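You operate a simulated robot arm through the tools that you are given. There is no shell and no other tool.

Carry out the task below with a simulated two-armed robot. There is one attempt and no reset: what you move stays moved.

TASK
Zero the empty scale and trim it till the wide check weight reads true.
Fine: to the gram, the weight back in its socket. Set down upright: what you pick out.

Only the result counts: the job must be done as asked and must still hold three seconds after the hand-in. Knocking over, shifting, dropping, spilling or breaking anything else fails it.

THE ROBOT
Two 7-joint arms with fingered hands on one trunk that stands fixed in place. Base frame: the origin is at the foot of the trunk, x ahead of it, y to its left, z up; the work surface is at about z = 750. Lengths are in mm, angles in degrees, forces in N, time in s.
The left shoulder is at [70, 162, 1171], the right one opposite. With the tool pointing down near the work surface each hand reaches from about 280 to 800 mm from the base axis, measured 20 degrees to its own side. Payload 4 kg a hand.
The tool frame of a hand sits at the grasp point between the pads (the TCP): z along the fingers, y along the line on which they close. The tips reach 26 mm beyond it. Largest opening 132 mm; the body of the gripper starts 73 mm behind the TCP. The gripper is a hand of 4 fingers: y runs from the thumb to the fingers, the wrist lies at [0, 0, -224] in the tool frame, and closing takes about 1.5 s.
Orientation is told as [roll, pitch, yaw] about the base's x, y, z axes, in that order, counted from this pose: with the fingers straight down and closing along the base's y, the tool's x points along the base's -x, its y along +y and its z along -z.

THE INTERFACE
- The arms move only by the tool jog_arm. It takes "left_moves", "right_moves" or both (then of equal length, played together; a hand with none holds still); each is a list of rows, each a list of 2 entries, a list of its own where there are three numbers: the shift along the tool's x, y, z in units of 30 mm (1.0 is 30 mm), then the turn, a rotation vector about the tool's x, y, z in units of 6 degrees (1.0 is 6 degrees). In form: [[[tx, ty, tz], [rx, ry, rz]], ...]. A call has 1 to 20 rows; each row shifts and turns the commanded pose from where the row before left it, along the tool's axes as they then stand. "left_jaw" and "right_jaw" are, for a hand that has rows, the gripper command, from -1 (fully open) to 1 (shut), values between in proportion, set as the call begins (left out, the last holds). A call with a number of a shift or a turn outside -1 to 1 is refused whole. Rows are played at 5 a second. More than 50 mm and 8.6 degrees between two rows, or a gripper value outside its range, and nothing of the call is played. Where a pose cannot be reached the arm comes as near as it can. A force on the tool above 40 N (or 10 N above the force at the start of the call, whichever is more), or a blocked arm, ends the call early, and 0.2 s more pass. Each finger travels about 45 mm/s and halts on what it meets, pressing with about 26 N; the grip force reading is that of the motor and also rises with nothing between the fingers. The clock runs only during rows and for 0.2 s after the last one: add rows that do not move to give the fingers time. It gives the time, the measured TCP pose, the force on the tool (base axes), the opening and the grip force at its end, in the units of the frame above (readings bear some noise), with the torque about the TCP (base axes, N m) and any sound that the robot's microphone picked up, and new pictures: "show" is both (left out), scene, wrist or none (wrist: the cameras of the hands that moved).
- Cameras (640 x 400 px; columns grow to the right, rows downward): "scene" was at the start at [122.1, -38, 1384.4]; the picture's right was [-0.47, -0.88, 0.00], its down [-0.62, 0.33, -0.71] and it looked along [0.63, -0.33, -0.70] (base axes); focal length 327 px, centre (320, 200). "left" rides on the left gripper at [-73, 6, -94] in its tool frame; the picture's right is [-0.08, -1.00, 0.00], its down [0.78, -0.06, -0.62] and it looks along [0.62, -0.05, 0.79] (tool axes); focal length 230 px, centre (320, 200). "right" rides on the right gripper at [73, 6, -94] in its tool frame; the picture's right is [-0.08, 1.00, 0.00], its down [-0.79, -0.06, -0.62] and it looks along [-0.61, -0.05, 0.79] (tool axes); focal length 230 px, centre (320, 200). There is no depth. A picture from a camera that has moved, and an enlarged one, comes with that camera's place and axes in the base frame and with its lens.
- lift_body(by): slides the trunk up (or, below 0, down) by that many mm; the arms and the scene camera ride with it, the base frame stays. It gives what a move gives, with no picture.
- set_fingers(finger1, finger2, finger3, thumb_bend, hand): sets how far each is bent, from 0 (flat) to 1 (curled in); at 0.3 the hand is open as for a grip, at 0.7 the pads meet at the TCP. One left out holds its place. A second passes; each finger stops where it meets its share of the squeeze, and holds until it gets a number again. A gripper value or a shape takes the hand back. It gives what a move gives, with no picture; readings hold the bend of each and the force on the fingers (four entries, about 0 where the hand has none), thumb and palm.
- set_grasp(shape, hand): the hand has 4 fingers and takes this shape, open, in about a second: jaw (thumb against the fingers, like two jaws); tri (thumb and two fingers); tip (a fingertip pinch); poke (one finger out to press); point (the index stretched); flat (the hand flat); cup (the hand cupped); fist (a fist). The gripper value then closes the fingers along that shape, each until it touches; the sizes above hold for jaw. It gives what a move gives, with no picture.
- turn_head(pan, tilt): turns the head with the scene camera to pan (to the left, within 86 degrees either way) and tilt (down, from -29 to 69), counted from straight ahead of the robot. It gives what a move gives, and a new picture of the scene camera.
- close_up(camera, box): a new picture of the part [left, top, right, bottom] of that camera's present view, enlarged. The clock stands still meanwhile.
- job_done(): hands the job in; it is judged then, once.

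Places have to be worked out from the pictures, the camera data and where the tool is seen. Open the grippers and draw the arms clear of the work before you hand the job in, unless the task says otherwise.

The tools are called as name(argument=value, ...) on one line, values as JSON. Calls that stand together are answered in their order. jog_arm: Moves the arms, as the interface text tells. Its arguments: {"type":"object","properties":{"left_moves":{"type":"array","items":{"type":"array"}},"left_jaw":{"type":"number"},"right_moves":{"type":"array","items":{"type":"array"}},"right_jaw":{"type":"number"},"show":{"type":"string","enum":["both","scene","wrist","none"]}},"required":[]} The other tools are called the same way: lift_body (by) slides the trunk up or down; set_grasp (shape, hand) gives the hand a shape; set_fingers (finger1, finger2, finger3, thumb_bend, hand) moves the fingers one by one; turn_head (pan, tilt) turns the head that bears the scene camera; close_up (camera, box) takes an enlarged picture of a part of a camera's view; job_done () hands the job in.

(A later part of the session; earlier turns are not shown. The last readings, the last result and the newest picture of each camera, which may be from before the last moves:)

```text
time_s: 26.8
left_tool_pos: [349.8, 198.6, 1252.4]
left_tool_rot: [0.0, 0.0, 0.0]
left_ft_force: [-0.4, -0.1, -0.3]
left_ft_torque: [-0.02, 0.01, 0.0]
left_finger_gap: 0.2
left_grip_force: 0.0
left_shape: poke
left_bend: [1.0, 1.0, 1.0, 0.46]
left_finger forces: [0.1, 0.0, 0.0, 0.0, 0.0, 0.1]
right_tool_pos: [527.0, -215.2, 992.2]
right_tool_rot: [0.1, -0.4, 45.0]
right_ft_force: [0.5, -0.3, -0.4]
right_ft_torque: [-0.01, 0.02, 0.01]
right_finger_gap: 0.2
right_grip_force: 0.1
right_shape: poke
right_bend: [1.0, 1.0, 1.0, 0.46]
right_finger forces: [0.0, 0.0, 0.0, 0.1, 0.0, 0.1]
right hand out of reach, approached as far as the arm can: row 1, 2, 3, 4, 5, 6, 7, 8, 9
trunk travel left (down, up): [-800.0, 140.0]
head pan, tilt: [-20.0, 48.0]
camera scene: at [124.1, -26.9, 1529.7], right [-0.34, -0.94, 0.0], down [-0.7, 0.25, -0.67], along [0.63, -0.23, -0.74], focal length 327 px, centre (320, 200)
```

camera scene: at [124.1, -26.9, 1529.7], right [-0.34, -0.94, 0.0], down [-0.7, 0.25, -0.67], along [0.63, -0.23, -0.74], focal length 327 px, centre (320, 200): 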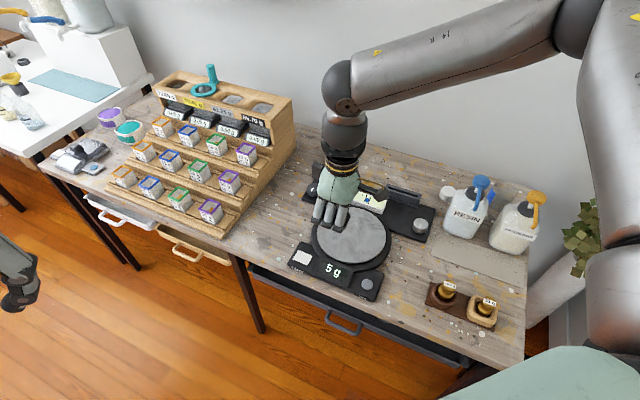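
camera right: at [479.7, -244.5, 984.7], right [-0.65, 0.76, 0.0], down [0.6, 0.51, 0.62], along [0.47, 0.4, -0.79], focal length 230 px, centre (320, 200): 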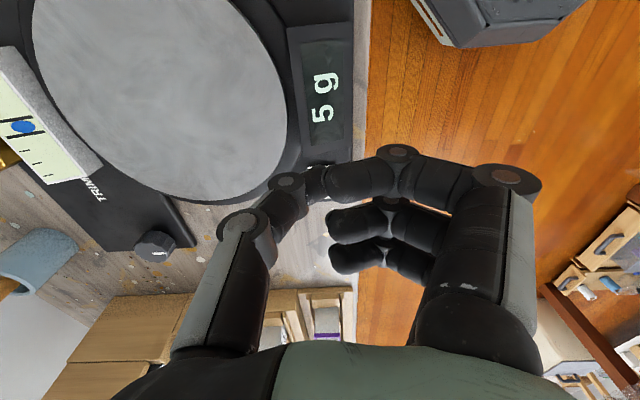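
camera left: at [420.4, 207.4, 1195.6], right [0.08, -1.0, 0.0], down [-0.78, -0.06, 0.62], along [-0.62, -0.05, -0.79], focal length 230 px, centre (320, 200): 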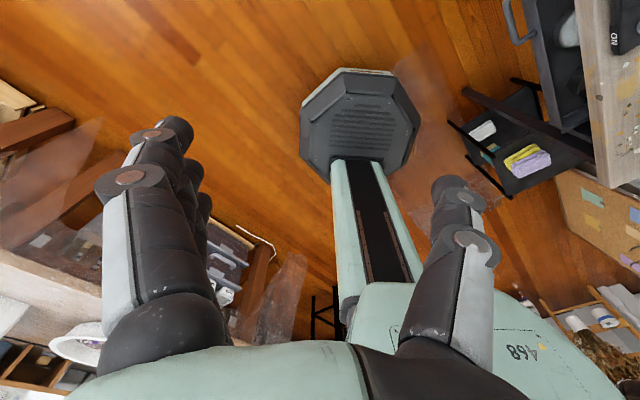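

Even straight down is blocked here, so the right arm's elbow-out posture must be what limits it inboard. The left arm came within 10 mm of TARE, so I'll withdraw the right arm and bring the left over TARE from this higher trunk position.

jog_arm(right_moves=[[[0.927, -0.153, -0.2], [0, 0, 0]], [[0.927, -0.153, -0.2], [0, 0, 0]], [[0.927, -0.153, -0.2], [0, 0, 0]], [[0.927, -0.153, -0.2], [0, 0, 0]], [[0.927, -0.153, -0.2], [0, 0, 0]], [[0.927, -0.153, -0.2], [0, 0, 0]], [[0.927, -0.153, -0.2], [0, 0, 0]], [[0.927, -0.153, -0.2], [0, 0, 0]], [[0.927, -0.153, -0.2], [0, 0, 0]], [[0.927, -0.153, -0.2], [0, 0, 0]], [[0.927, -0.153, -0.2], [0, 0, 0]], [[0.927, -0.153, -0.2], [0, 0, 0]]], show="none")

jog_arm(left_moves=[[[-0.644, -0.956, 0.3], [0, 0, 0]], [[-0.644, -0.956, 0.3], [0, 0, 0]], [[-0.644, -0.956, 0.3], [0, 0, 0]], [[-0.644, -0.956, 0.6], [0, 0, 0]], [[-0.644, -0.956, 0.6], [0, 0, 0]], [[-0.644, -0.956, 0.6], [0, 0, 0]], [[-0.644, -0.956, 0.6], [0, 0, 0]], [[-0.644, -0.956, 0.8], [0, 0, 0]], [[-0.644, -0.956, 0.8], [0, 0, 0]], [[-0.644, -0.956, 0.8], [0, 0, 0]], [[-0.644, -0.956, 0.8], [0, 0, 0]], [[-0.644, -0.956, 0.8], [0, 0, 0]], [[0, 0, 0.8], [0, 0, 0]], [[0, 0, 0.8], [0, 0, 0]], [[0, 0, 0.8], [0, 0, 0]], [[0, 0, 0], [0, 0, 0]]], show="scene")

```text
time_s: 29.4
left_tool_pos: [348.7, 198.2, 1252.9]
left_tool_rot: [0.0, -0.1, 0.0]
left_ft_force: [0.3, -0.2, -0.2]
left_ft_torque: [0.04, 0.02, -0.01]
left_finger_gap: 0.0
left_grip_force: 0.0
left_shape: poke
left_bend: [1.0, 1.0, 1.0, 0.46]
left_finger forces: [0.1, 0.1, 0.0, 0.0, 0.1, 0.0]
right_tool_pos: [329.1, -492.0, 1062.8]
right_tool_rot: [0.0, -0.2, 45.1]
right_ft_force: [-0.2, -0.5, 0.3]
right_ft_torque: [0.01, -0.01, 0.02]
right_finger_gap: 0.3
right_grip_force: 0.0
right_shape: poke
right_bend: [1.0, 1.0, 1.0, 0.46]
right_finger forces: [0.1, 0.1, 0.0, 0.0, 0.0, 0.1]
trunk travel left (down, up): [-800.0, 140.0]
head pan, tilt: [-20.0, 48.0]
```

```text
time_s: 32.8
left_tool_pos: [574.5, -131.6, 964.8]
left_tool_rot: [0.1, 0.0, 0.0]
left_ft_force: [-0.3, -0.3, 0.1]
left_ft_torque: [-0.03, 0.0, 0.05]
left_finger_gap: 0.1
left_grip_force: 0.0
left_shape: poke
left_bend: [1.0, 1.0, 1.0, 0.46]
left_finger forces: [0.1, 0.1, 0.0, 0.1, 0.1, 0.0]
left hand out of reach, approached as far as the arm can: row 12, 14
right_tool_pos: [329.9, -491.5, 1062.8]
right_tool_rot: [-0.1, -0.3, 44.9]
right_ft_force: [-0.3, -1.1, -0.5]
right_ft_torque: [-0.02, -0.01, -0.02]
right_finger_gap: 0.3
right_grip_force: 0.0
right_shape: poke
right_bend: [1.0, 1.0, 1.0, 0.46]
right_finger forces: [0.0, 0.0, 0.0, 0.0, 0.0, 0.0]
trunk travel left (down, up): [-800.0, 140.0]
head pan, tilt: [-20.0, 48.0]
camera scene: at [124.0, -26.5, 1529.7], right [-0.34, -0.94, 0.0], down [-0.7, 0.25, -0.67], along [0.63, -0.23, -0.74], focal length 327 px, centre (320, 200)
```

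scene: 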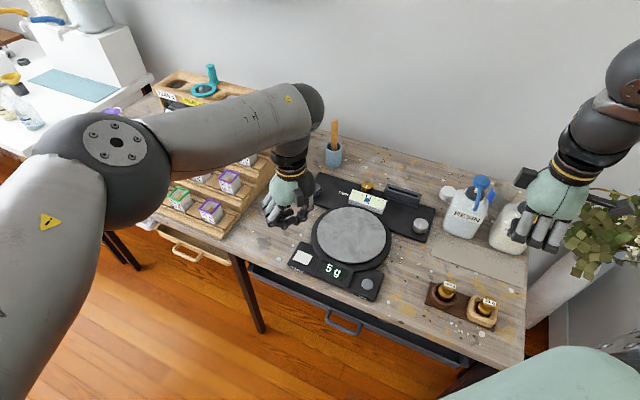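

The left hand is at (574.5,-131.6,965), about 14 mm short of TARE in y. I'll lower it further and retry the last few millimetres.

jog_arm(left_moves=[[[0, 0, 0.8], [0, 0, 0]], [[0, 0, 0.8], [0, 0, 0]], [[0, 0, 0.8], [0, 0, 0]], [[0, 0, 0.8], [0, 0, 0]], [[-0.1, -0.2, 0], [0, 0, 0]], [[-0.1, -0.2, 0], [0, 0, 0]], [[0, 0, 0], [0, 0, 0]]], show="scene")

close_up(camera="scene", box=[230, 150, 430, 310])

```text
time_s: 34.4
left_tool_pos: [568.5, -126.4, 891.9]
left_tool_rot: [-0.1, -0.1, 0.1]
left_ft_force: [0.0, 0.0, -0.2]
left_ft_torque: [0.0, 0.0, -0.01]
left_finger_gap: 0.0
left_grip_force: 0.1
left_shape: poke
left_bend: [1.0, 1.0, 1.0, 0.46]
left_finger forces: [0.1, 0.0, 0.0, 0.1, 0.1, 0.0]
left hand out of reach, approached as far as the arm can: row 2, 4, 5, 6
right_tool_pos: [329.0, -491.7, 1061.9]
right_tool_rot: [0.1, -0.2, 45.0]
right_ft_force: [-0.2, -0.3, -0.7]
right_ft_torque: [0.04, 0.02, 0.01]
right_finger_gap: 0.1
right_grip_force: 0.1
right_shape: poke
right_bend: [1.0, 1.0, 1.0, 0.46]
right_finger forces: [0.1, 0.0, 0.1, 0.1, 0.1, 0.0]
trunk travel left (down, up): [-800.0, 140.0]
head pan, tilt: [-20.0, 48.0]
camera scene: at [124.2, -26.9, 1529.7], right [-0.34, -0.94, 0.0], down [-0.7, 0.25, -0.67], along [0.63, -0.23, -0.74], focal length 327 px, centre (320, 200)
```

scene: 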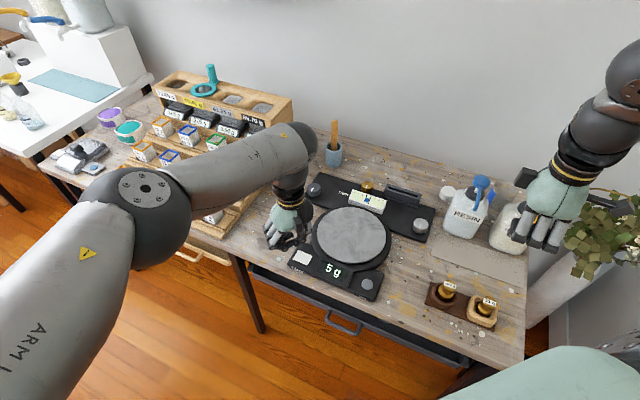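

```text
2.50 times, centred on (330, 230) of scene
camera zoom: at [124.2, -26.9, 1529.7], right [-0.34, -0.94, 0.0], down [-0.7, 0.25, -0.67], along [0.63, -0.23, -0.74], focal length 818 px, centre (295, 125)
```

zoom: 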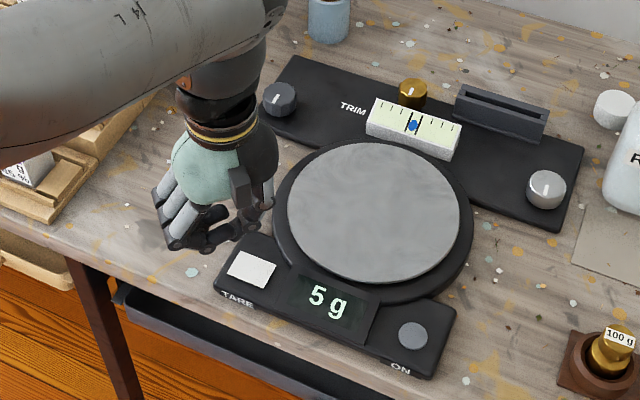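

Going lower only shrinks the reach in this posture, so I'll tilt the left hand 10° towards (+x,-y). That pushes the fingertip further out while the wrist stays back.

jog_arm(left_moves=[[[0, 0, 0], [0.4, -0.4, 0]], [[0, 0, 0], [0.4, -0.4, 0]], [[0, 0, 0], [0.4, -0.4, 0]], [[-0.15, -0.25, 0], [0, 0, 0]], [[-0.15, -0.25, 0], [0, 0, 0]], [[0, 0, 0], [0, 0, 0]]], show="scene")

close_up(camera="scene", box=[250, 200, 390, 310])

```text
time_s: 35.8
left_tool_pos: [577.0, -141.7, 897.2]
left_tool_rot: [-7.2, -7.2, 0.5]
left_ft_force: [0.4, 0.1, -1.0]
left_ft_torque: [0.0, 0.04, 0.0]
left_finger_gap: 0.3
left_grip_force: 0.0
left_shape: poke
left_bend: [1.0, 1.0, 1.0, 0.46]
left_finger forces: [0.0, 0.0, 0.1, 0.1, 0.0, 0.0]
right_tool_pos: [329.4, -491.4, 1063.3]
right_tool_rot: [0.0, -0.3, 45.0]
right_ft_force: [-0.5, 0.2, -0.2]
right_ft_torque: [-0.02, -0.02, 0.0]
right_finger_gap: 0.0
right_grip_force: 0.0
right_shape: poke
right_bend: [1.0, 1.0, 1.0, 0.46]
right_finger forces: [0.0, 0.0, 0.0, 0.0, 0.0, 0.1]
trunk travel left (down, up): [-800.0, 140.0]
head pan, tilt: [-20.0, 48.0]
camera scene: at [124.0, -26.3, 1529.7], right [-0.34, -0.94, 0.0], down [-0.7, 0.25, -0.67], along [0.63, -0.23, -0.74], focal length 327 px, centre (320, 200)
```

scene: 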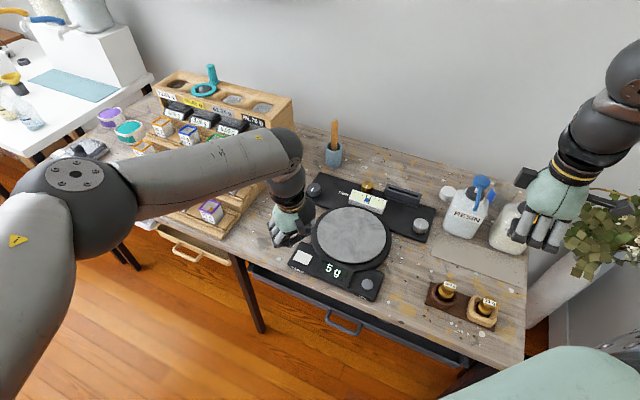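

```text
3.64 times, centred on (320, 255) of scene
camera zoom: at [124.0, -26.3, 1529.7], right [-0.34, -0.94, 0.0], down [-0.7, 0.25, -0.67], along [0.63, -0.23, -0.74], focal length 1190 px, centre (320, 0)
```

zoom: 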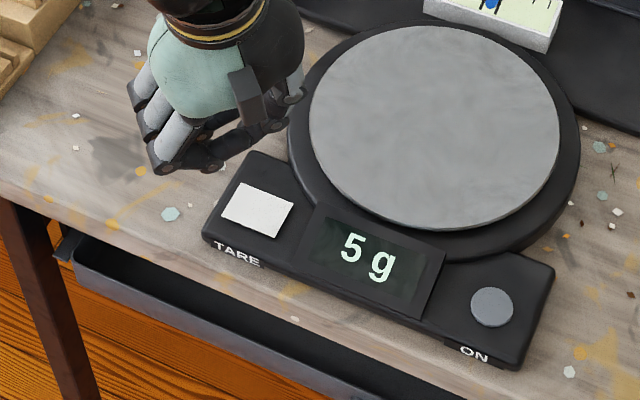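

The tilt put the left TCP at (577,-141.7,897) with no reach warning. I'll descend 65 mm vertically, correcting for the tilt, and check alignment before pressing.

jog_arm(left_moves=[[[0.068, 0.068, 0.533], [0, 0, 0]], [[0.068, 0.068, 0.533], [0, 0, 0]], [[0.068, 0.068, 0.533], [0, 0, 0]], [[0.068, 0.068, 0.533], [0, 0, 0]], [[0, 0, 0], [0, 0, 0]]], show="both")

close_up(camera="scene", box=[250, 200, 390, 310])

```text
time_s: 37.0
left_tool_pos: [577.9, -141.0, 830.9]
left_tool_rot: [-7.2, -7.2, 0.4]
left_ft_force: [0.4, 0.2, 0.2]
left_ft_torque: [0.0, 0.03, 0.0]
left_finger_gap: 0.1
left_grip_force: 0.0
left_shape: poke
left_bend: [1.0, 1.0, 1.0, 0.46]
left_finger forces: [0.0, 0.0, 0.1, 0.1, 0.0, 0.0]
right_tool_pos: [330.2, -490.5, 1062.0]
right_tool_rot: [0.0, -0.1, 45.0]
right_ft_force: [0.3, 1.1, 0.5]
right_ft_torque: [-0.02, 0.0, -0.01]
right_finger_gap: 0.0
right_grip_force: 0.1
right_shape: poke
right_bend: [1.0, 1.0, 1.0, 0.46]
right_finger forces: [0.0, 0.0, 0.0, 0.1, 0.0, 0.0]
trunk travel left (down, up): [-800.0, 140.0]
head pan, tilt: [-20.0, 48.0]
camera scene: at [123.9, -26.9, 1529.7], right [-0.34, -0.94, 0.0], down [-0.7, 0.25, -0.67], along [0.63, -0.23, -0.74], focal length 327 px, centre (320, 200)
camera left: at [638.1, -124.7, 931.3], right [0.07, -0.99, 0.13], down [-0.86, 0.01, 0.52], along [-0.51, -0.15, -0.85], focal length 230 px, centre (320, 200)
```

scene: 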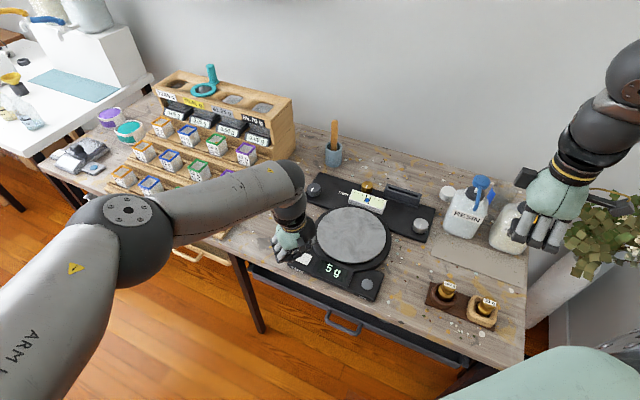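
left: 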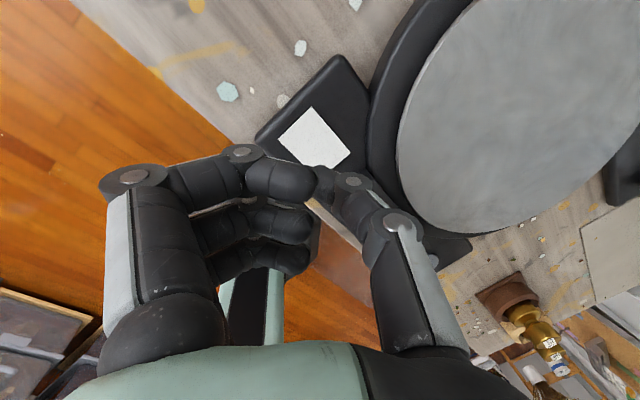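

```text
3.64 times, centred on (320, 255) of scene
camera zoom: at [123.9, -26.9, 1529.7], right [-0.34, -0.94, 0.0], down [-0.7, 0.25, -0.67], along [0.63, -0.23, -0.74], focal length 1190 px, centre (320, 0)
```

zoom: 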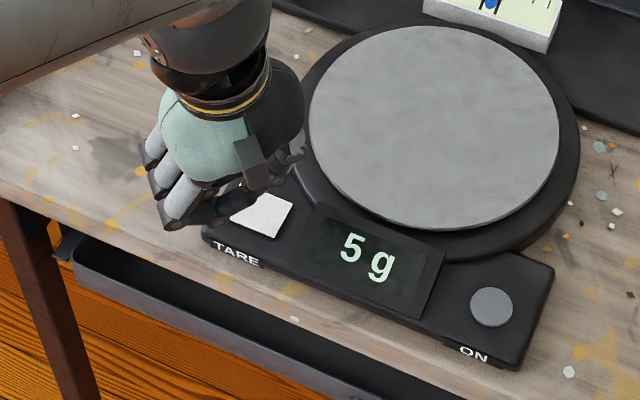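

Re-triangulating from three views puts TARE at about (589,-146) with its top near z=765, lower than I first thought. I'll shift 8 mm in x and descend to just above the button.

jog_arm(left_moves=[[[-0.27, -0.07, 0], [0, 0, 0]], [[0.05, 0.05, 0.4], [0, 0, 0]], [[0.05, 0.05, 0.4], [0, 0, 0]], [[0.03, 0.03, 0.2], [0, 0, 0]], [[0, 0, 0], [0, 0, 0]]], show="both")

close_up(camera="scene", box=[260, 210, 360, 290])

close_up(camera="left", box=[220, 80, 420, 240])

```text
time_s: 38.2
left_tool_pos: [586.2, -143.0, 801.2]
left_tool_rot: [-7.2, -7.0, 0.5]
left_ft_force: [0.0, -0.4, -0.4]
left_ft_torque: [0.0, 0.03, -0.01]
left_finger_gap: 0.1
left_grip_force: 0.0
left_shape: poke
left_bend: [1.0, 1.0, 1.0, 0.46]
left_finger forces: [0.0, 0.1, 0.1, 0.1, 0.0, 0.0]
right_tool_pos: [329.4, -492.2, 1062.4]
right_tool_rot: [0.0, -0.2, 45.0]
right_ft_force: [-0.1, 0.2, 0.0]
right_ft_torque: [0.0, 0.01, 0.02]
right_finger_gap: 0.0
right_grip_force: 0.0
right_shape: poke
right_bend: [1.0, 1.0, 1.0, 0.46]
right_finger forces: [0.0, 0.0, 0.0, 0.0, 0.1, 0.0]
trunk travel left (down, up): [-800.0, 140.0]
head pan, tilt: [-20.0, 48.0]
camera scene: at [124.0, -26.9, 1529.7], right [-0.34, -0.94, 0.0], down [-0.7, 0.25, -0.67], along [0.63, -0.23, -0.74], focal length 327 px, centre (320, 200)
camera left: at [646.1, -125.7, 902.9], right [0.07, -0.99, 0.13], down [-0.86, 0.01, 0.52], along [-0.51, -0.15, -0.85], focal length 230 px, centre (320, 200)
```

scene: 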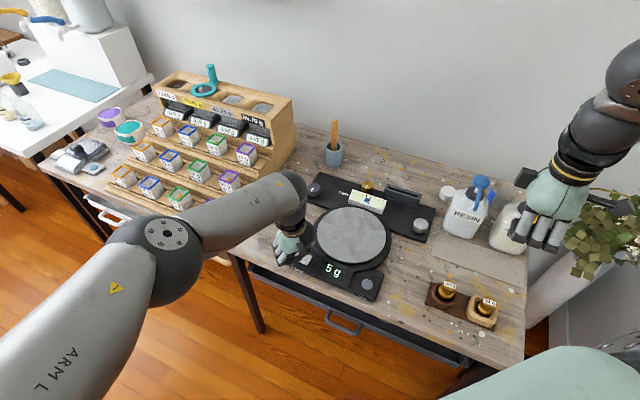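
left: 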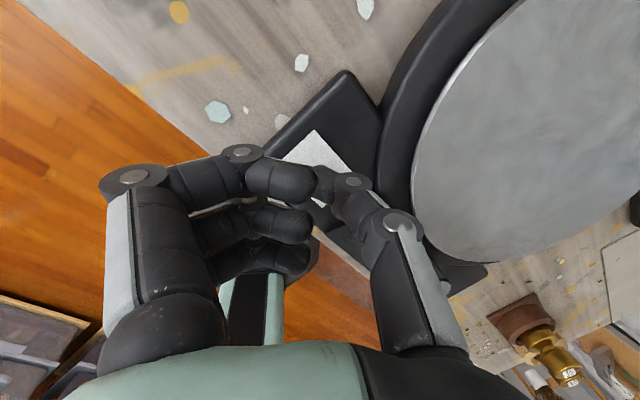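

```text
5.00 times, centred on (310, 250) of scene
camera zoom: at [124.0, -26.9, 1529.7], right [-0.34, -0.94, 0.0], down [-0.7, 0.25, -0.67], along [0.63, -0.23, -0.74], focal length 1636 px, centre (370, -50)
```

zoom: 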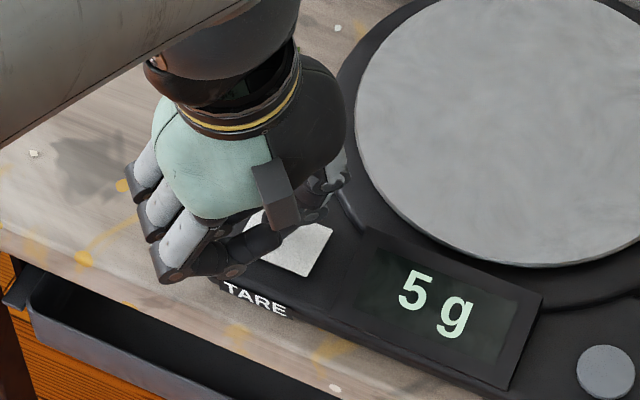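

```text
2.50 times, centred on (320, 160) of left
camera zoom: at [646.1, -125.7, 902.9], right [0.07, -0.99, 0.13], down [-0.86, 0.01, 0.52], along [-0.51, -0.15, -0.85], focal length 575 px, centre (320, 300)
```

zoom: 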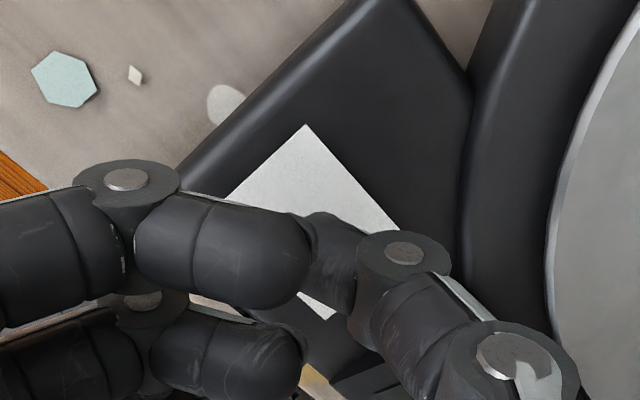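

The thumb tip is directly over the TARE pad. I'll descend in 2–3 mm rows and watch the force and the display.

jog_arm(left_moves=[[[0.0125, 0.0125, 0.1], [0, 0, 0]], [[0.0125, 0.0125, 0.1], [0, 0, 0]], [[0.0125, 0.0125, 0.1], [0, 0, 0]]], show="none")

close_up(camera="scene", box=[260, 210, 360, 290])

```text
time_s: 39.0
left_tool_pos: [585.0, -142.7, 794.5]
left_tool_rot: [-7.4, -7.5, 0.5]
left_ft_force: [0.9, -1.1, 5.5]
left_ft_torque: [-0.03, 0.01, -0.01]
left_finger_gap: 0.0
left_grip_force: 0.1
left_shape: poke
left_bend: [1.0, 1.0, 1.0, 0.46]
left_finger forces: [0.1, 0.0, 0.1, 0.1, 6.3, 0.0]
right_tool_pos: [327.9, -491.5, 1063.0]
right_tool_rot: [0.1, -0.3, 45.0]
right_ft_force: [-1.2, -0.2, -0.1]
right_ft_torque: [0.02, 0.01, 0.0]
right_finger_gap: 0.0
right_grip_force: 0.0
right_shape: poke
right_bend: [1.0, 1.0, 1.0, 0.46]
right_finger forces: [0.0, 0.1, 0.0, 0.0, 0.0, 0.0]
trunk travel left (down, up): [-800.0, 140.0]
head pan, tilt: [-20.0, 48.0]
```

```text
5.00 times, centred on (310, 250) of scene
camera zoom: at [122.7, -26.9, 1530.0], right [-0.34, -0.94, 0.0], down [-0.7, 0.25, -0.67], along [0.63, -0.23, -0.74], focal length 1636 px, centre (370, -50)
```

zoom: 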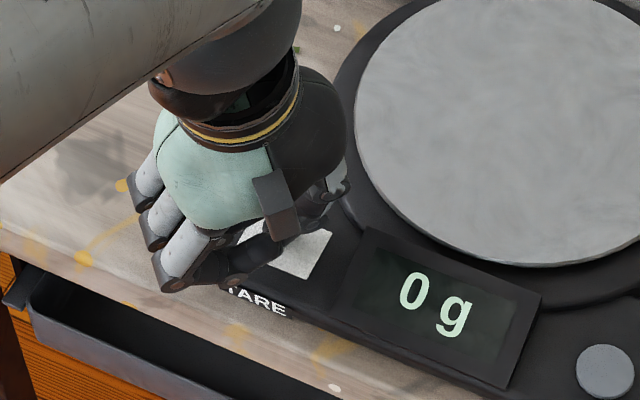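

The display now reads 0 g with 6.3 N on the thumb, so the tare registered. I'll lift off vertically and withdraw the left arm.

jog_arm(left_moves=[[[-0.05, -0.05, -0.4], [0, 0, 0]], [[-0.1, -0.1, -0.787], [0, 0, 0]], [[-0.1, -0.1, -0.787], [0, 0, 0]], [[-0.1, -0.1, -0.787], [0, 0, 0]], [[-0.1, -0.1, -0.787], [0, 0, 0]], [[0.5, 0.85, -0.6], [-0.4, 0.4, 0]], [[0.5, 0.85, -0.6], [-0.4, 0.4, 0]], [[0.5, 0.85, -0.6], [-0.4, 0.4, 0]], [[0.644, 0.956, -0.5], [0, 0, 0]], [[0.644, 0.956, -0.5], [0, 0, 0]], [[0.644, 0.956, -0.5], [0, 0, 0]], [[0.644, 0.956, -0.5], [0, 0, 0]], [[0.644, 0.956, -0.5], [0, 0, 0]], [[0.644, 0.956, -0.5], [0, 0, 0]], [[0.644, 0.956, -0.5], [0, 0, 0]], [[0.644, 0.956, -0.5], [0, 0, 0]], [[0.644, 0.956, -0.5], [0, 0, 0]], [[0, 0, 0], [0, 0, 0]]], show="scene")

close_up(camera="scene", box=[270, 160, 450, 310])

```text
time_s: 42.8
left_tool_pos: [363.9, 196.2, 1077.7]
left_tool_rot: [0.0, 0.1, 0.0]
left_ft_force: [0.1, 0.2, 0.0]
left_ft_torque: [-0.02, 0.01, 0.0]
left_finger_gap: 0.0
left_grip_force: 0.0
left_shape: poke
left_bend: [1.0, 1.0, 1.0, 0.46]
left_finger forces: [0.0, 0.0, 0.0, 0.1, 0.0, 0.0]
right_tool_pos: [328.6, -491.4, 1061.2]
right_tool_rot: [0.1, -0.2, 45.0]
right_ft_force: [-0.2, 0.4, 0.2]
right_ft_torque: [-0.03, 0.04, 0.0]
right_finger_gap: 0.1
right_grip_force: 0.1
right_shape: poke
right_bend: [1.0, 1.0, 1.0, 0.46]
right_finger forces: [0.0, 0.0, 0.0, 0.0, 0.1, 0.0]
trunk travel left (down, up): [-800.0, 140.0]
head pan, tilt: [-20.0, 48.0]
camera scene: at [124.8, -27.6, 1529.6], right [-0.34, -0.94, 0.0], down [-0.7, 0.25, -0.67], along [0.63, -0.23, -0.74], focal length 327 px, centre (320, 200)
```

scene: 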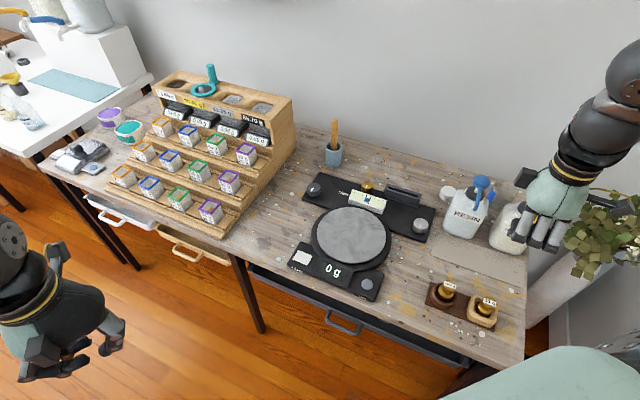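

```text
2.67 times, centred on (360, 235) of scene
camera zoom: at [124.8, -27.6, 1529.6], right [-0.34, -0.94, 0.0], down [-0.7, 0.25, -0.67], along [0.63, -0.23, -0.74], focal length 873 px, centre (213, 107)
```

zoom: 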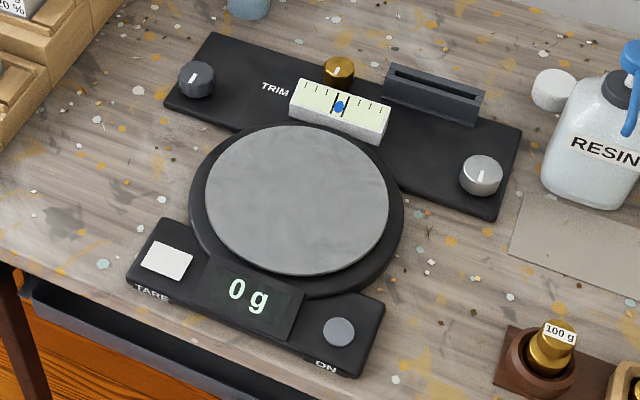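

The scale holds 0 g, and fresh triangulation puts the plate centre near (606,-297) with its top at about z≈777. I'll put the right hand into jaw and hover it over the 100 g weight to locate that precisely.

set_grasp(hand="right", shape="jaw")

jog_arm(right_moves=[[[-0.34, 0.025, 0.7], [0, 0, 0]], [[-0.34, 0.025, 0.7], [0, 0, 0]], [[-0.34, 0.025, 0.7], [0, 0, 0]], [[-0.34, 0.025, 0.7], [0, 0, 0]], [[-0.34, 0.025, 0.7], [0, 0, 0]], [[-0.34, 0.025, 0.7], [0, 0, 0]], [[0, 0, 0], [0, 0, 0]]], show="both")

close_up(camera="right", box=[220, 80, 420, 240])

close_up(camera="scene", box=[390, 200, 530, 330])

```text
time_s: 43.7
left_tool_pos: [363.0, 197.3, 1077.9]
left_tool_rot: [0.0, 0.0, 0.0]
left_ft_force: [0.0, 0.2, -0.5]
left_ft_torque: [0.01, 0.03, -0.01]
left_finger_gap: 0.2
left_grip_force: 0.1
left_shape: poke
left_bend: [1.0, 1.0, 1.0, 0.46]
left_finger forces: [0.1, 0.0, 0.1, 0.1, 0.0, 0.0]
right_tool_pos: [329.0, -491.5, 1062.4]
right_tool_rot: [-0.1, -0.2, 45.1]
right_ft_force: [-0.6, 0.2, 0.1]
right_ft_torque: [0.01, -0.02, -0.01]
right_finger_gap: 132.1
right_grip_force: 0.1
right_shape: jaw
right_bend: [0.3, 0.3, 0.3, 0.3]
right_finger forces: [0.0, 0.0, 0.0, 0.0, 0.0, 0.0]
trunk travel left (down, up): [-800.0, 140.0]
head pan, tilt: [-20.0, 48.0]
```

```text
time_s: 45.3
left_tool_pos: [362.9, 196.0, 1077.9]
left_tool_rot: [0.0, -0.1, 0.0]
left_ft_force: [0.1, 0.1, 0.2]
left_ft_torque: [0.02, 0.0, 0.01]
left_finger_gap: 0.0
left_grip_force: 0.1
left_shape: poke
left_bend: [1.0, 1.0, 1.0, 0.46]
left_finger forces: [0.0, 0.0, 0.0, 0.0, 0.0, 0.0]
right_tool_pos: [370.6, -442.4, 938.8]
right_tool_rot: [0.0, -0.3, 45.1]
right_ft_force: [0.1, 0.2, -0.8]
right_ft_torque: [-0.01, -0.01, 0.05]
right_finger_gap: 132.1
right_grip_force: 0.0
right_shape: jaw
right_bend: [0.3, 0.3, 0.3, 0.3]
right_finger forces: [0.0, 0.1, 0.0, 0.0, 0.0, 0.0]
trunk travel left (down, up): [-800.0, 140.0]
head pan, tilt: [-20.0, 48.0]
camera scene: at [123.4, -27.4, 1529.8], right [-0.34, -0.94, 0.0], down [-0.7, 0.25, -0.67], along [0.63, -0.23, -0.74], focal length 327 px, centre (320, 200)
camera right: at [315.2, -491.3, 1031.5], right [-0.65, 0.76, 0.0], down [0.6, 0.51, 0.62], along [0.47, 0.4, -0.78], focal length 230 px, centre (320, 200)
```

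scene: 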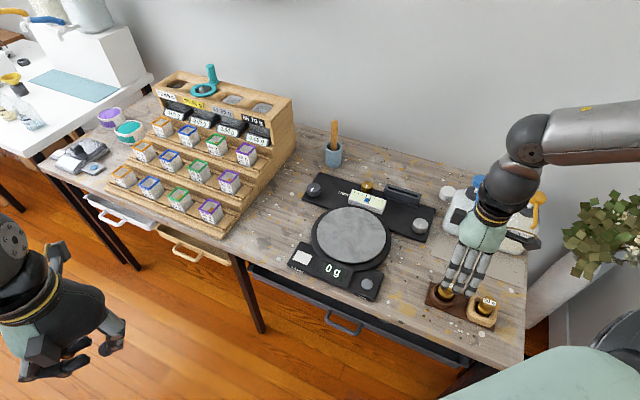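
right: 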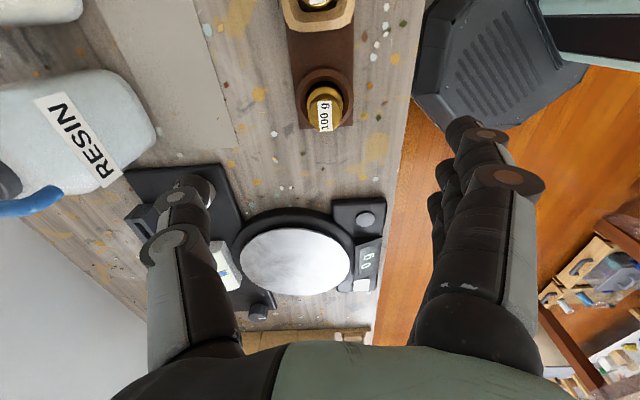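

```text
2.50 times, centred on (320, 160) of right
camera zoom: at [315.2, -491.3, 1031.5], right [-0.65, 0.76, 0.0], down [0.6, 0.51, 0.62], along [0.47, 0.4, -0.78], focal length 575 px, centre (320, 300)
```

zoom: 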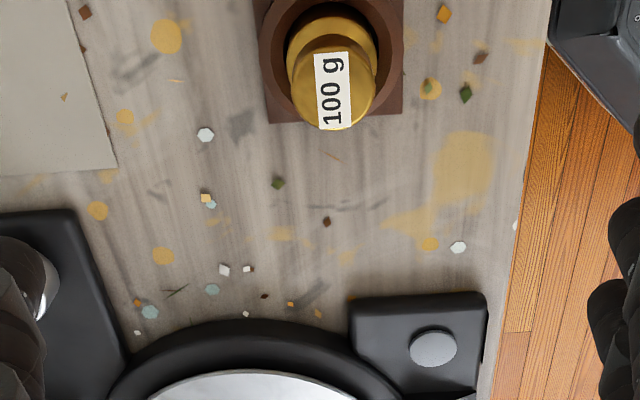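

```text
3.08 times, centred on (460, 265) of scene
camera zoom: at [123.4, -27.4, 1529.8], right [-0.34, -0.94, 0.0], down [-0.7, 0.25, -0.67], along [0.63, -0.23, -0.74], focal length 1007 px, centre (-111, 0)
```

zoom: 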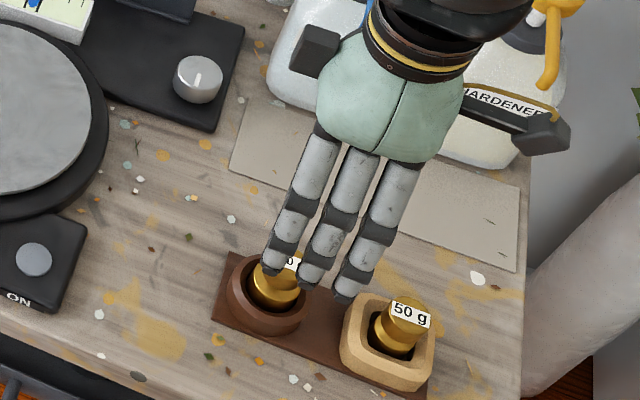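

The wrist view puts the 100 g cap centre at about (365.5,-442), z≈815, nearly under the TCP. I'll nudge across and descend to z≈850 to refine the alignment at close range.

jog_arm(right_moves=[[[0.11, 0.09, 0], [0, 0, 0]], [[0, 0, 0.75], [0, 0, 0]], [[0, 0, 0.75], [0, 0, 0]], [[0, 0, 0.75], [0, 0, 0]], [[0, 0, 0.72], [0, 0, 0]], [[0, 0, 0], [0, 0, 0]]], show="wrist")

close_up(camera="right", box=[240, 90, 400, 220])

close_up(camera="scene", box=[400, 240, 520, 330])

```text
time_s: 46.7
left_tool_pos: [363.1, 197.7, 1078.3]
left_tool_rot: [0.1, 0.0, 0.0]
left_ft_force: [0.2, -0.2, -0.2]
left_ft_torque: [-0.05, -0.01, 0.01]
left_finger_gap: 0.0
left_grip_force: 0.1
left_shape: poke
left_bend: [1.0, 1.0, 1.0, 0.46]
left_finger forces: [0.1, 0.0, 0.1, 0.1, 0.0, 0.0]
right_tool_pos: [367.1, -443.8, 849.5]
right_tool_rot: [0.0, -0.1, 45.0]
right_ft_force: [-0.7, 0.0, 0.0]
right_ft_torque: [-0.01, -0.01, -0.01]
right_finger_gap: 131.9
right_grip_force: 0.0
right_shape: jaw
right_bend: [0.3, 0.3, 0.3, 0.3]
right_finger forces: [0.0, 0.1, 0.1, 0.0, 0.0, 0.1]
trunk travel left (down, up): [-800.0, 140.0]
head pan, tilt: [-20.0, 48.0]
camera right: at [312.1, -491.7, 942.8], right [-0.65, 0.76, 0.0], down [0.6, 0.51, 0.62], along [0.47, 0.4, -0.78], focal length 230 px, centre (320, 200)
```

right: 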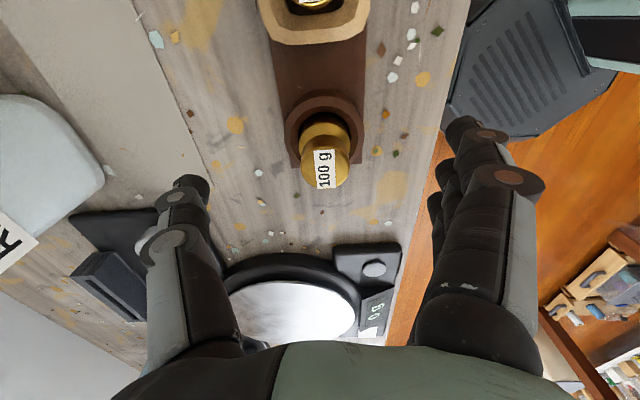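

```text
3.08 times, centred on (320, 155) of right
camera zoom: at [312.1, -491.7, 942.8], right [-0.65, 0.76, 0.0], down [0.6, 0.51, 0.62], along [0.47, 0.4, -0.78], focal length 708 px, centre (320, 338)
```

zoom: 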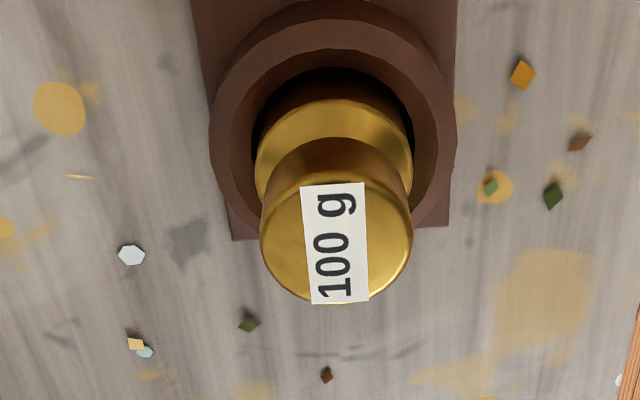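

```text
4.44 times, centred on (460, 285) of scene
camera zoom: at [123.6, -26.7, 1529.8], right [-0.34, -0.94, 0.0], down [-0.7, 0.25, -0.67], along [0.63, -0.23, -0.74], focal length 1455 px, centre (-302, -178)
```

zoom: 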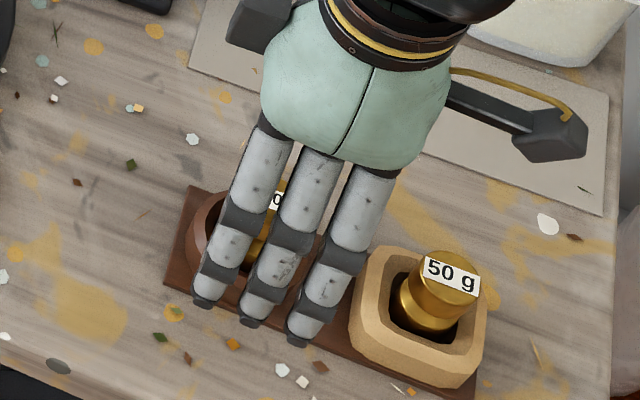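

At close range the cap is about 32 mm wide and sits 3.4 mm towards the fingers, with x aligned. I'll correct that, descend to TCP z≈812, and part-close to about 55 mm to check the centring.

jog_arm(right_moves=[[[-0.02, 0.113, 0], [0, 0, 0]], [[0, 0, 0.5], [0, 0, 0]], [[0, 0, 0.5], [0, 0, 0]], [[0, 0, 0.25], [0, 0, 0]], [[0, 0, 0], [0, 0, 0]]], show="none")

jog_arm(right_moves=[[[0, 0, 0], [0, 0, 0]], [[0, 0, 0], [0, 0, 0]], [[0, 0, 0], [0, 0, 0]], [[0, 0, 0], [0, 0, 0]], [[0, 0, 0], [0, 0, 0]]], right_jaw=0.15, show="wrist")

close_up(camera="right", box=[220, 90, 420, 250])

close_up(camera="scene", box=[400, 240, 520, 330])

```text
time_s: 47.9
left_tool_pos: [362.8, 196.8, 1078.1]
left_tool_rot: [0.0, 0.0, 0.0]
left_ft_force: [0.1, -0.3, -0.3]
left_ft_torque: [-0.03, 0.0, -0.03]
left_finger_gap: 0.1
left_grip_force: 0.0
left_shape: poke
left_bend: [1.0, 1.0, 1.0, 0.46]
left_finger forces: [0.0, 0.0, 0.0, 0.0, 0.1, 0.0]
right_tool_pos: [366.3, -443.7, 814.9]
right_tool_rot: [0.1, -0.2, 45.0]
right_ft_force: [0.3, -0.1, -0.2]
right_ft_torque: [0.01, -0.02, 0.01]
right_finger_gap: 132.0
right_grip_force: 0.0
right_shape: jaw
right_bend: [0.3, 0.3, 0.3, 0.3]
right_finger forces: [0.0, 0.0, 0.0, 0.1, 0.1, 0.0]
right hand out of reach, approached as far as the arm can: row 4
trunk travel left (down, up): [-800.0, 140.0]
head pan, tilt: [-20.0, 48.0]
```

```text
time_s: 49.1
left_tool_pos: [363.4, 197.6, 1077.9]
left_tool_rot: [0.0, 0.1, 0.1]
left_ft_force: [-0.2, 0.6, 0.0]
left_ft_torque: [0.03, 0.02, 0.01]
left_finger_gap: 0.0
left_grip_force: 0.1
left_shape: poke
left_bend: [1.0, 1.0, 1.0, 0.46]
left_finger forces: [0.0, 0.0, 0.0, 0.0, 0.0, 0.0]
right_tool_pos: [366.1, -443.5, 816.3]
right_tool_rot: [0.0, -0.2, 45.0]
right_ft_force: [0.3, 0.3, 0.6]
right_ft_torque: [0.0, 0.0, 0.01]
right_finger_gap: 56.8
right_grip_force: 0.0
right_shape: jaw
right_bend: [0.73, 0.73, 0.73, 0.7]
right_finger forces: [0.0, 0.0, 0.0, 0.0, 0.1, 0.0]
trunk travel left (down, up): [-800.0, 140.0]
head pan, tilt: [-20.0, 48.0]
camera right: at [310.1, -491.7, 909.6], right [-0.65, 0.76, 0.0], down [0.6, 0.51, 0.62], along [0.47, 0.4, -0.79], focal length 230 px, centre (320, 200)
```

right: 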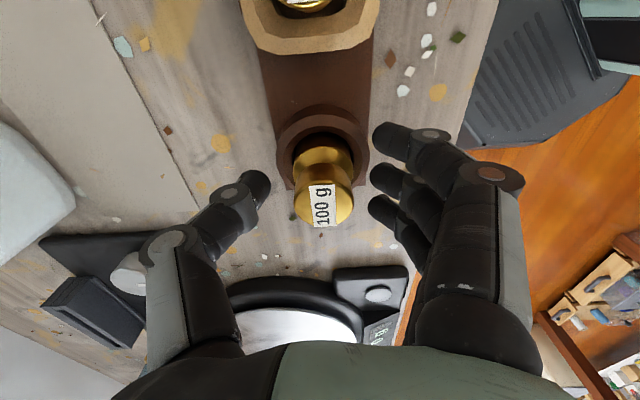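

```text
2.50 times, centred on (320, 170) of right
camera zoom: at [310.1, -491.7, 909.6], right [-0.65, 0.76, 0.0], down [0.6, 0.51, 0.62], along [0.47, 0.4, -0.79], focal length 575 px, centre (320, 275)
```

zoom: 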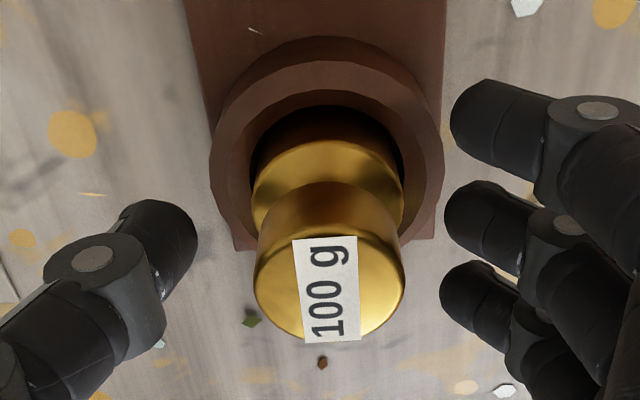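

```text
4.44 times, centred on (460, 285) of scene
camera zoom: at [124.0, -26.9, 1529.7], right [-0.34, -0.94, 0.0], down [-0.7, 0.25, -0.67], along [0.63, -0.23, -0.74], focal length 1455 px, centre (-302, -178)
```

zoom: 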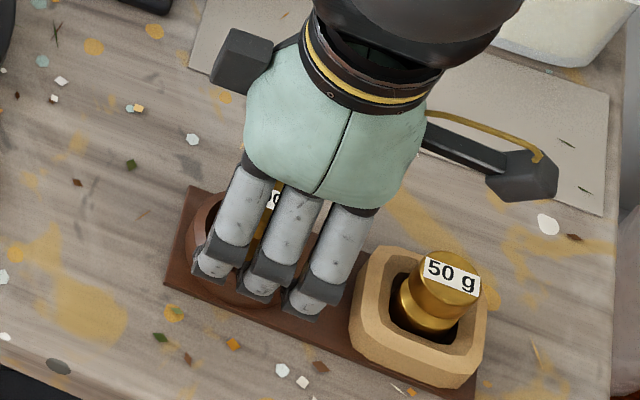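

The part-closed fingers show the cap centre still about 2 mm towards the fingers, and the tips level with the neck below the cap rather than on its side. I'll raise 8 mm and shift 2 mm so the tips meet the cap's cylindrical side, then look again.

jog_arm(right_moves=[[[-0.03, 0.07, -0.25], [0, 0, 0]], [[0, 0, 0], [0, 0, 0]]], show="wrist")

close_up(camera="right", box=[220, 90, 420, 250])

```text
time_s: 49.7
left_tool_pos: [363.4, 197.9, 1078.1]
left_tool_rot: [0.0, -0.1, 0.0]
left_ft_force: [-0.4, 0.6, -0.3]
left_ft_torque: [0.02, -0.01, 0.02]
left_finger_gap: 0.2
left_grip_force: 0.1
left_shape: poke
left_bend: [1.0, 1.0, 1.0, 0.46]
left_finger forces: [0.1, 0.1, 0.0, 0.0, 0.0, 0.0]
right_tool_pos: [364.6, -440.5, 822.6]
right_tool_rot: [-0.1, -0.1, 45.0]
right_ft_force: [-0.9, 0.1, -0.3]
right_ft_torque: [-0.01, 0.01, -0.02]
right_finger_gap: 56.9
right_grip_force: 0.0
right_shape: jaw
right_bend: [0.73, 0.73, 0.73, 0.7]
right_finger forces: [0.0, 0.0, 0.1, 0.1, 0.0, 0.1]
trunk travel left (down, up): [-800.0, 140.0]
head pan, tilt: [-20.0, 48.0]
camera right: at [309.1, -489.4, 917.1], right [-0.65, 0.76, 0.0], down [0.6, 0.51, 0.62], along [0.47, 0.4, -0.79], focal length 230 px, centre (320, 200)
```

right: 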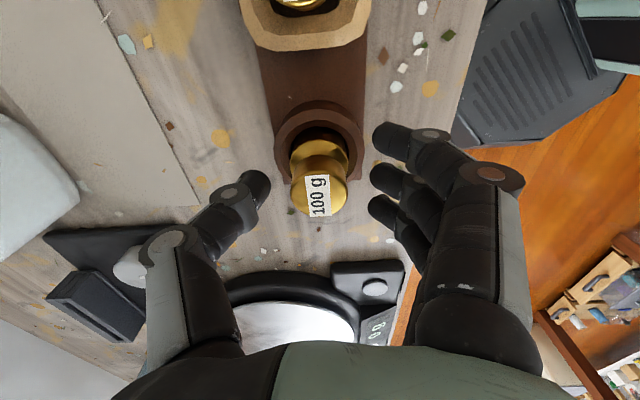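

```text
2.50 times, centred on (320, 170) of right
camera zoom: at [309.1, -489.4, 917.1], right [-0.65, 0.76, 0.0], down [0.6, 0.51, 0.62], along [0.47, 0.4, -0.79], focal length 575 px, centre (320, 275)
```

zoom: 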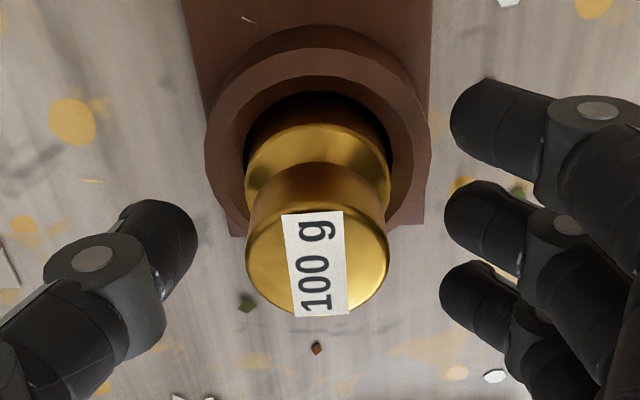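

The cap is now centred to within about 1 mm in both directions. I'll close on it fully.

jog_arm(right_moves=[[[0, 0, 0], [0, 0, 0]], [[0, 0, 0], [0, 0, 0]], [[0, 0, 0], [0, 0, 0]], [[0, 0, 0], [0, 0, 0]], [[0, 0, 0], [0, 0, 0]], [[0, 0, 0], [0, 0, 0]]], right_jaw=1, show="wrist")

close_up(camera="right", box=[220, 90, 420, 250])

close_up(camera="scene", box=[400, 240, 520, 330])

```text
time_s: 51.1
left_tool_pos: [362.9, 196.8, 1078.0]
left_tool_rot: [0.0, 0.1, -0.1]
left_ft_force: [-0.4, 0.6, 1.0]
left_ft_torque: [0.0, 0.02, 0.02]
left_finger_gap: 0.0
left_grip_force: 0.0
left_shape: poke
left_bend: [1.0, 1.0, 1.0, 0.46]
left_finger forces: [0.0, 0.0, 0.0, 0.0, 0.0, 0.0]
right_tool_pos: [366.2, -440.3, 823.8]
right_tool_rot: [0.1, -0.2, 45.0]
right_ft_force: [3.0, -2.8, 4.6]
right_ft_torque: [-0.01, -0.05, -0.01]
right_finger_gap: 10.2
right_grip_force: 26.1
right_shape: jaw
right_bend: [0.67, 0.72, 0.67, 0.72]
right_finger forces: [2.1, 13.4, 1.3, 0.0, 19.8, 0.0]
trunk travel left (down, up): [-800.0, 140.0]
head pan, tilt: [-20.0, 48.0]
camera right: at [309.7, -489.5, 917.3], right [-0.65, 0.76, 0.0], down [0.6, 0.51, 0.62], along [0.47, 0.4, -0.78], focal length 230 px, centre (320, 200)
```

right: 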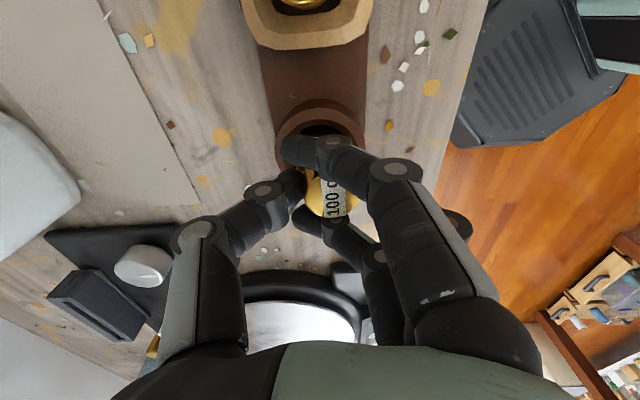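

```text
2.50 times, centred on (320, 170) of right
camera zoom: at [309.7, -489.5, 917.3], right [-0.65, 0.76, 0.0], down [0.6, 0.51, 0.62], along [0.47, 0.4, -0.78], focal length 575 px, centre (320, 275)
```

zoom: 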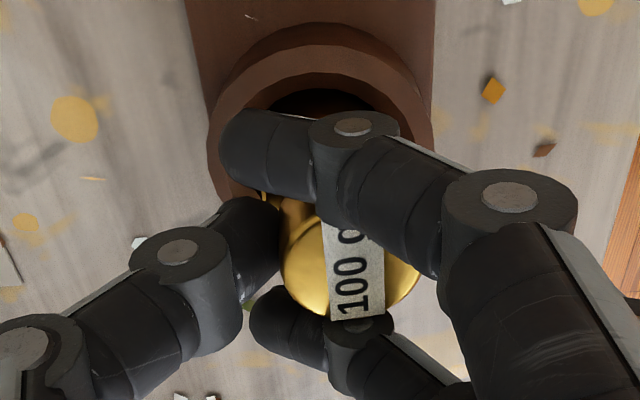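

```text
4.44 times, centred on (460, 285) of scene
camera zoom: at [124.1, -26.8, 1529.8], right [-0.34, -0.94, 0.0], down [-0.7, 0.25, -0.67], along [0.63, -0.23, -0.74], focal length 1455 px, centre (-302, -178)
```

zoom: 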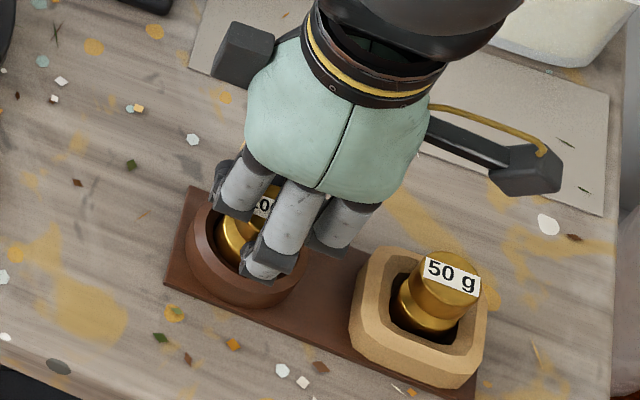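

The grip holds with the thumb at 19.8 N and the middle finger at 13.4 N, but the thumb pushed the cap about 6 mm forward against the socket wall. I'll ease the hand back the other way to recentre the weight before lifting.

jog_arm(right_moves=[[[0, -0.07, 0], [0, 0, 0]], [[0, -0.07, 0], [0, 0, 0]], [[0, 0, 0], [0, 0, 0]]], show="none")

close_up(camera="right", box=[220, 90, 420, 250])

close_up(camera="scene", box=[420, 270, 480, 320])

```text
time_s: 51.9
left_tool_pos: [363.8, 196.4, 1078.1]
left_tool_rot: [0.0, 0.0, 0.0]
left_ft_force: [0.5, 0.3, -0.3]
left_ft_torque: [-0.01, -0.03, -0.02]
left_finger_gap: 0.4
left_grip_force: 0.0
left_shape: poke
left_bend: [1.0, 1.0, 1.0, 0.46]
left_finger forces: [0.1, 0.0, 0.0, 0.1, 0.1, 0.1]
right_tool_pos: [366.5, -443.1, 823.3]
right_tool_rot: [0.2, -0.3, 45.1]
right_ft_force: [-0.5, 0.8, 2.6]
right_ft_torque: [0.14, 0.09, -0.01]
right_finger_gap: 9.6
right_grip_force: 25.9
right_shape: jaw
right_bend: [0.67, 0.72, 0.68, 0.71]
right_finger forces: [2.3, 15.0, 1.0, 0.1, 15.8, 0.0]
trunk travel left (down, up): [-800.0, 140.0]
head pan, tilt: [-20.0, 48.0]
```

```text
2.50 times, centred on (320, 170) of right
camera zoom: at [311.5, -492.2, 917.1], right [-0.65, 0.76, 0.0], down [0.6, 0.51, 0.62], along [0.47, 0.4, -0.79], focal length 575 px, centre (320, 275)
```

zoom: 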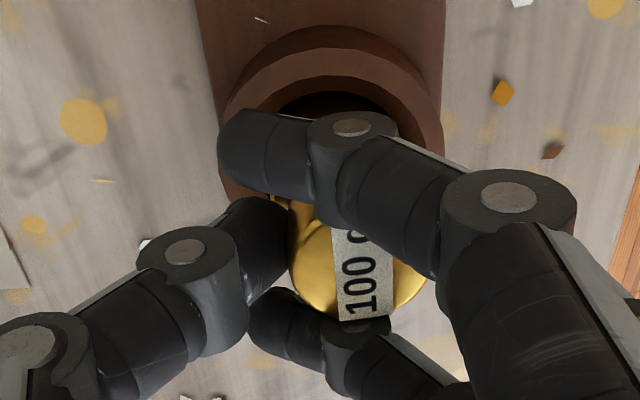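

```text
8.00 times, centred on (450, 295) of scene
camera zoom: at [123.8, -26.3, 1529.8], right [-0.34, -0.94, 0.0], down [-0.7, 0.25, -0.67], along [0.63, -0.23, -0.74], focal length 2618 px, centre (-720, -560)
```

zoom: 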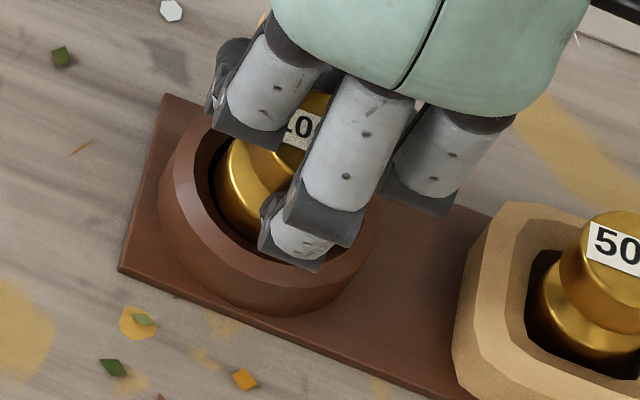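

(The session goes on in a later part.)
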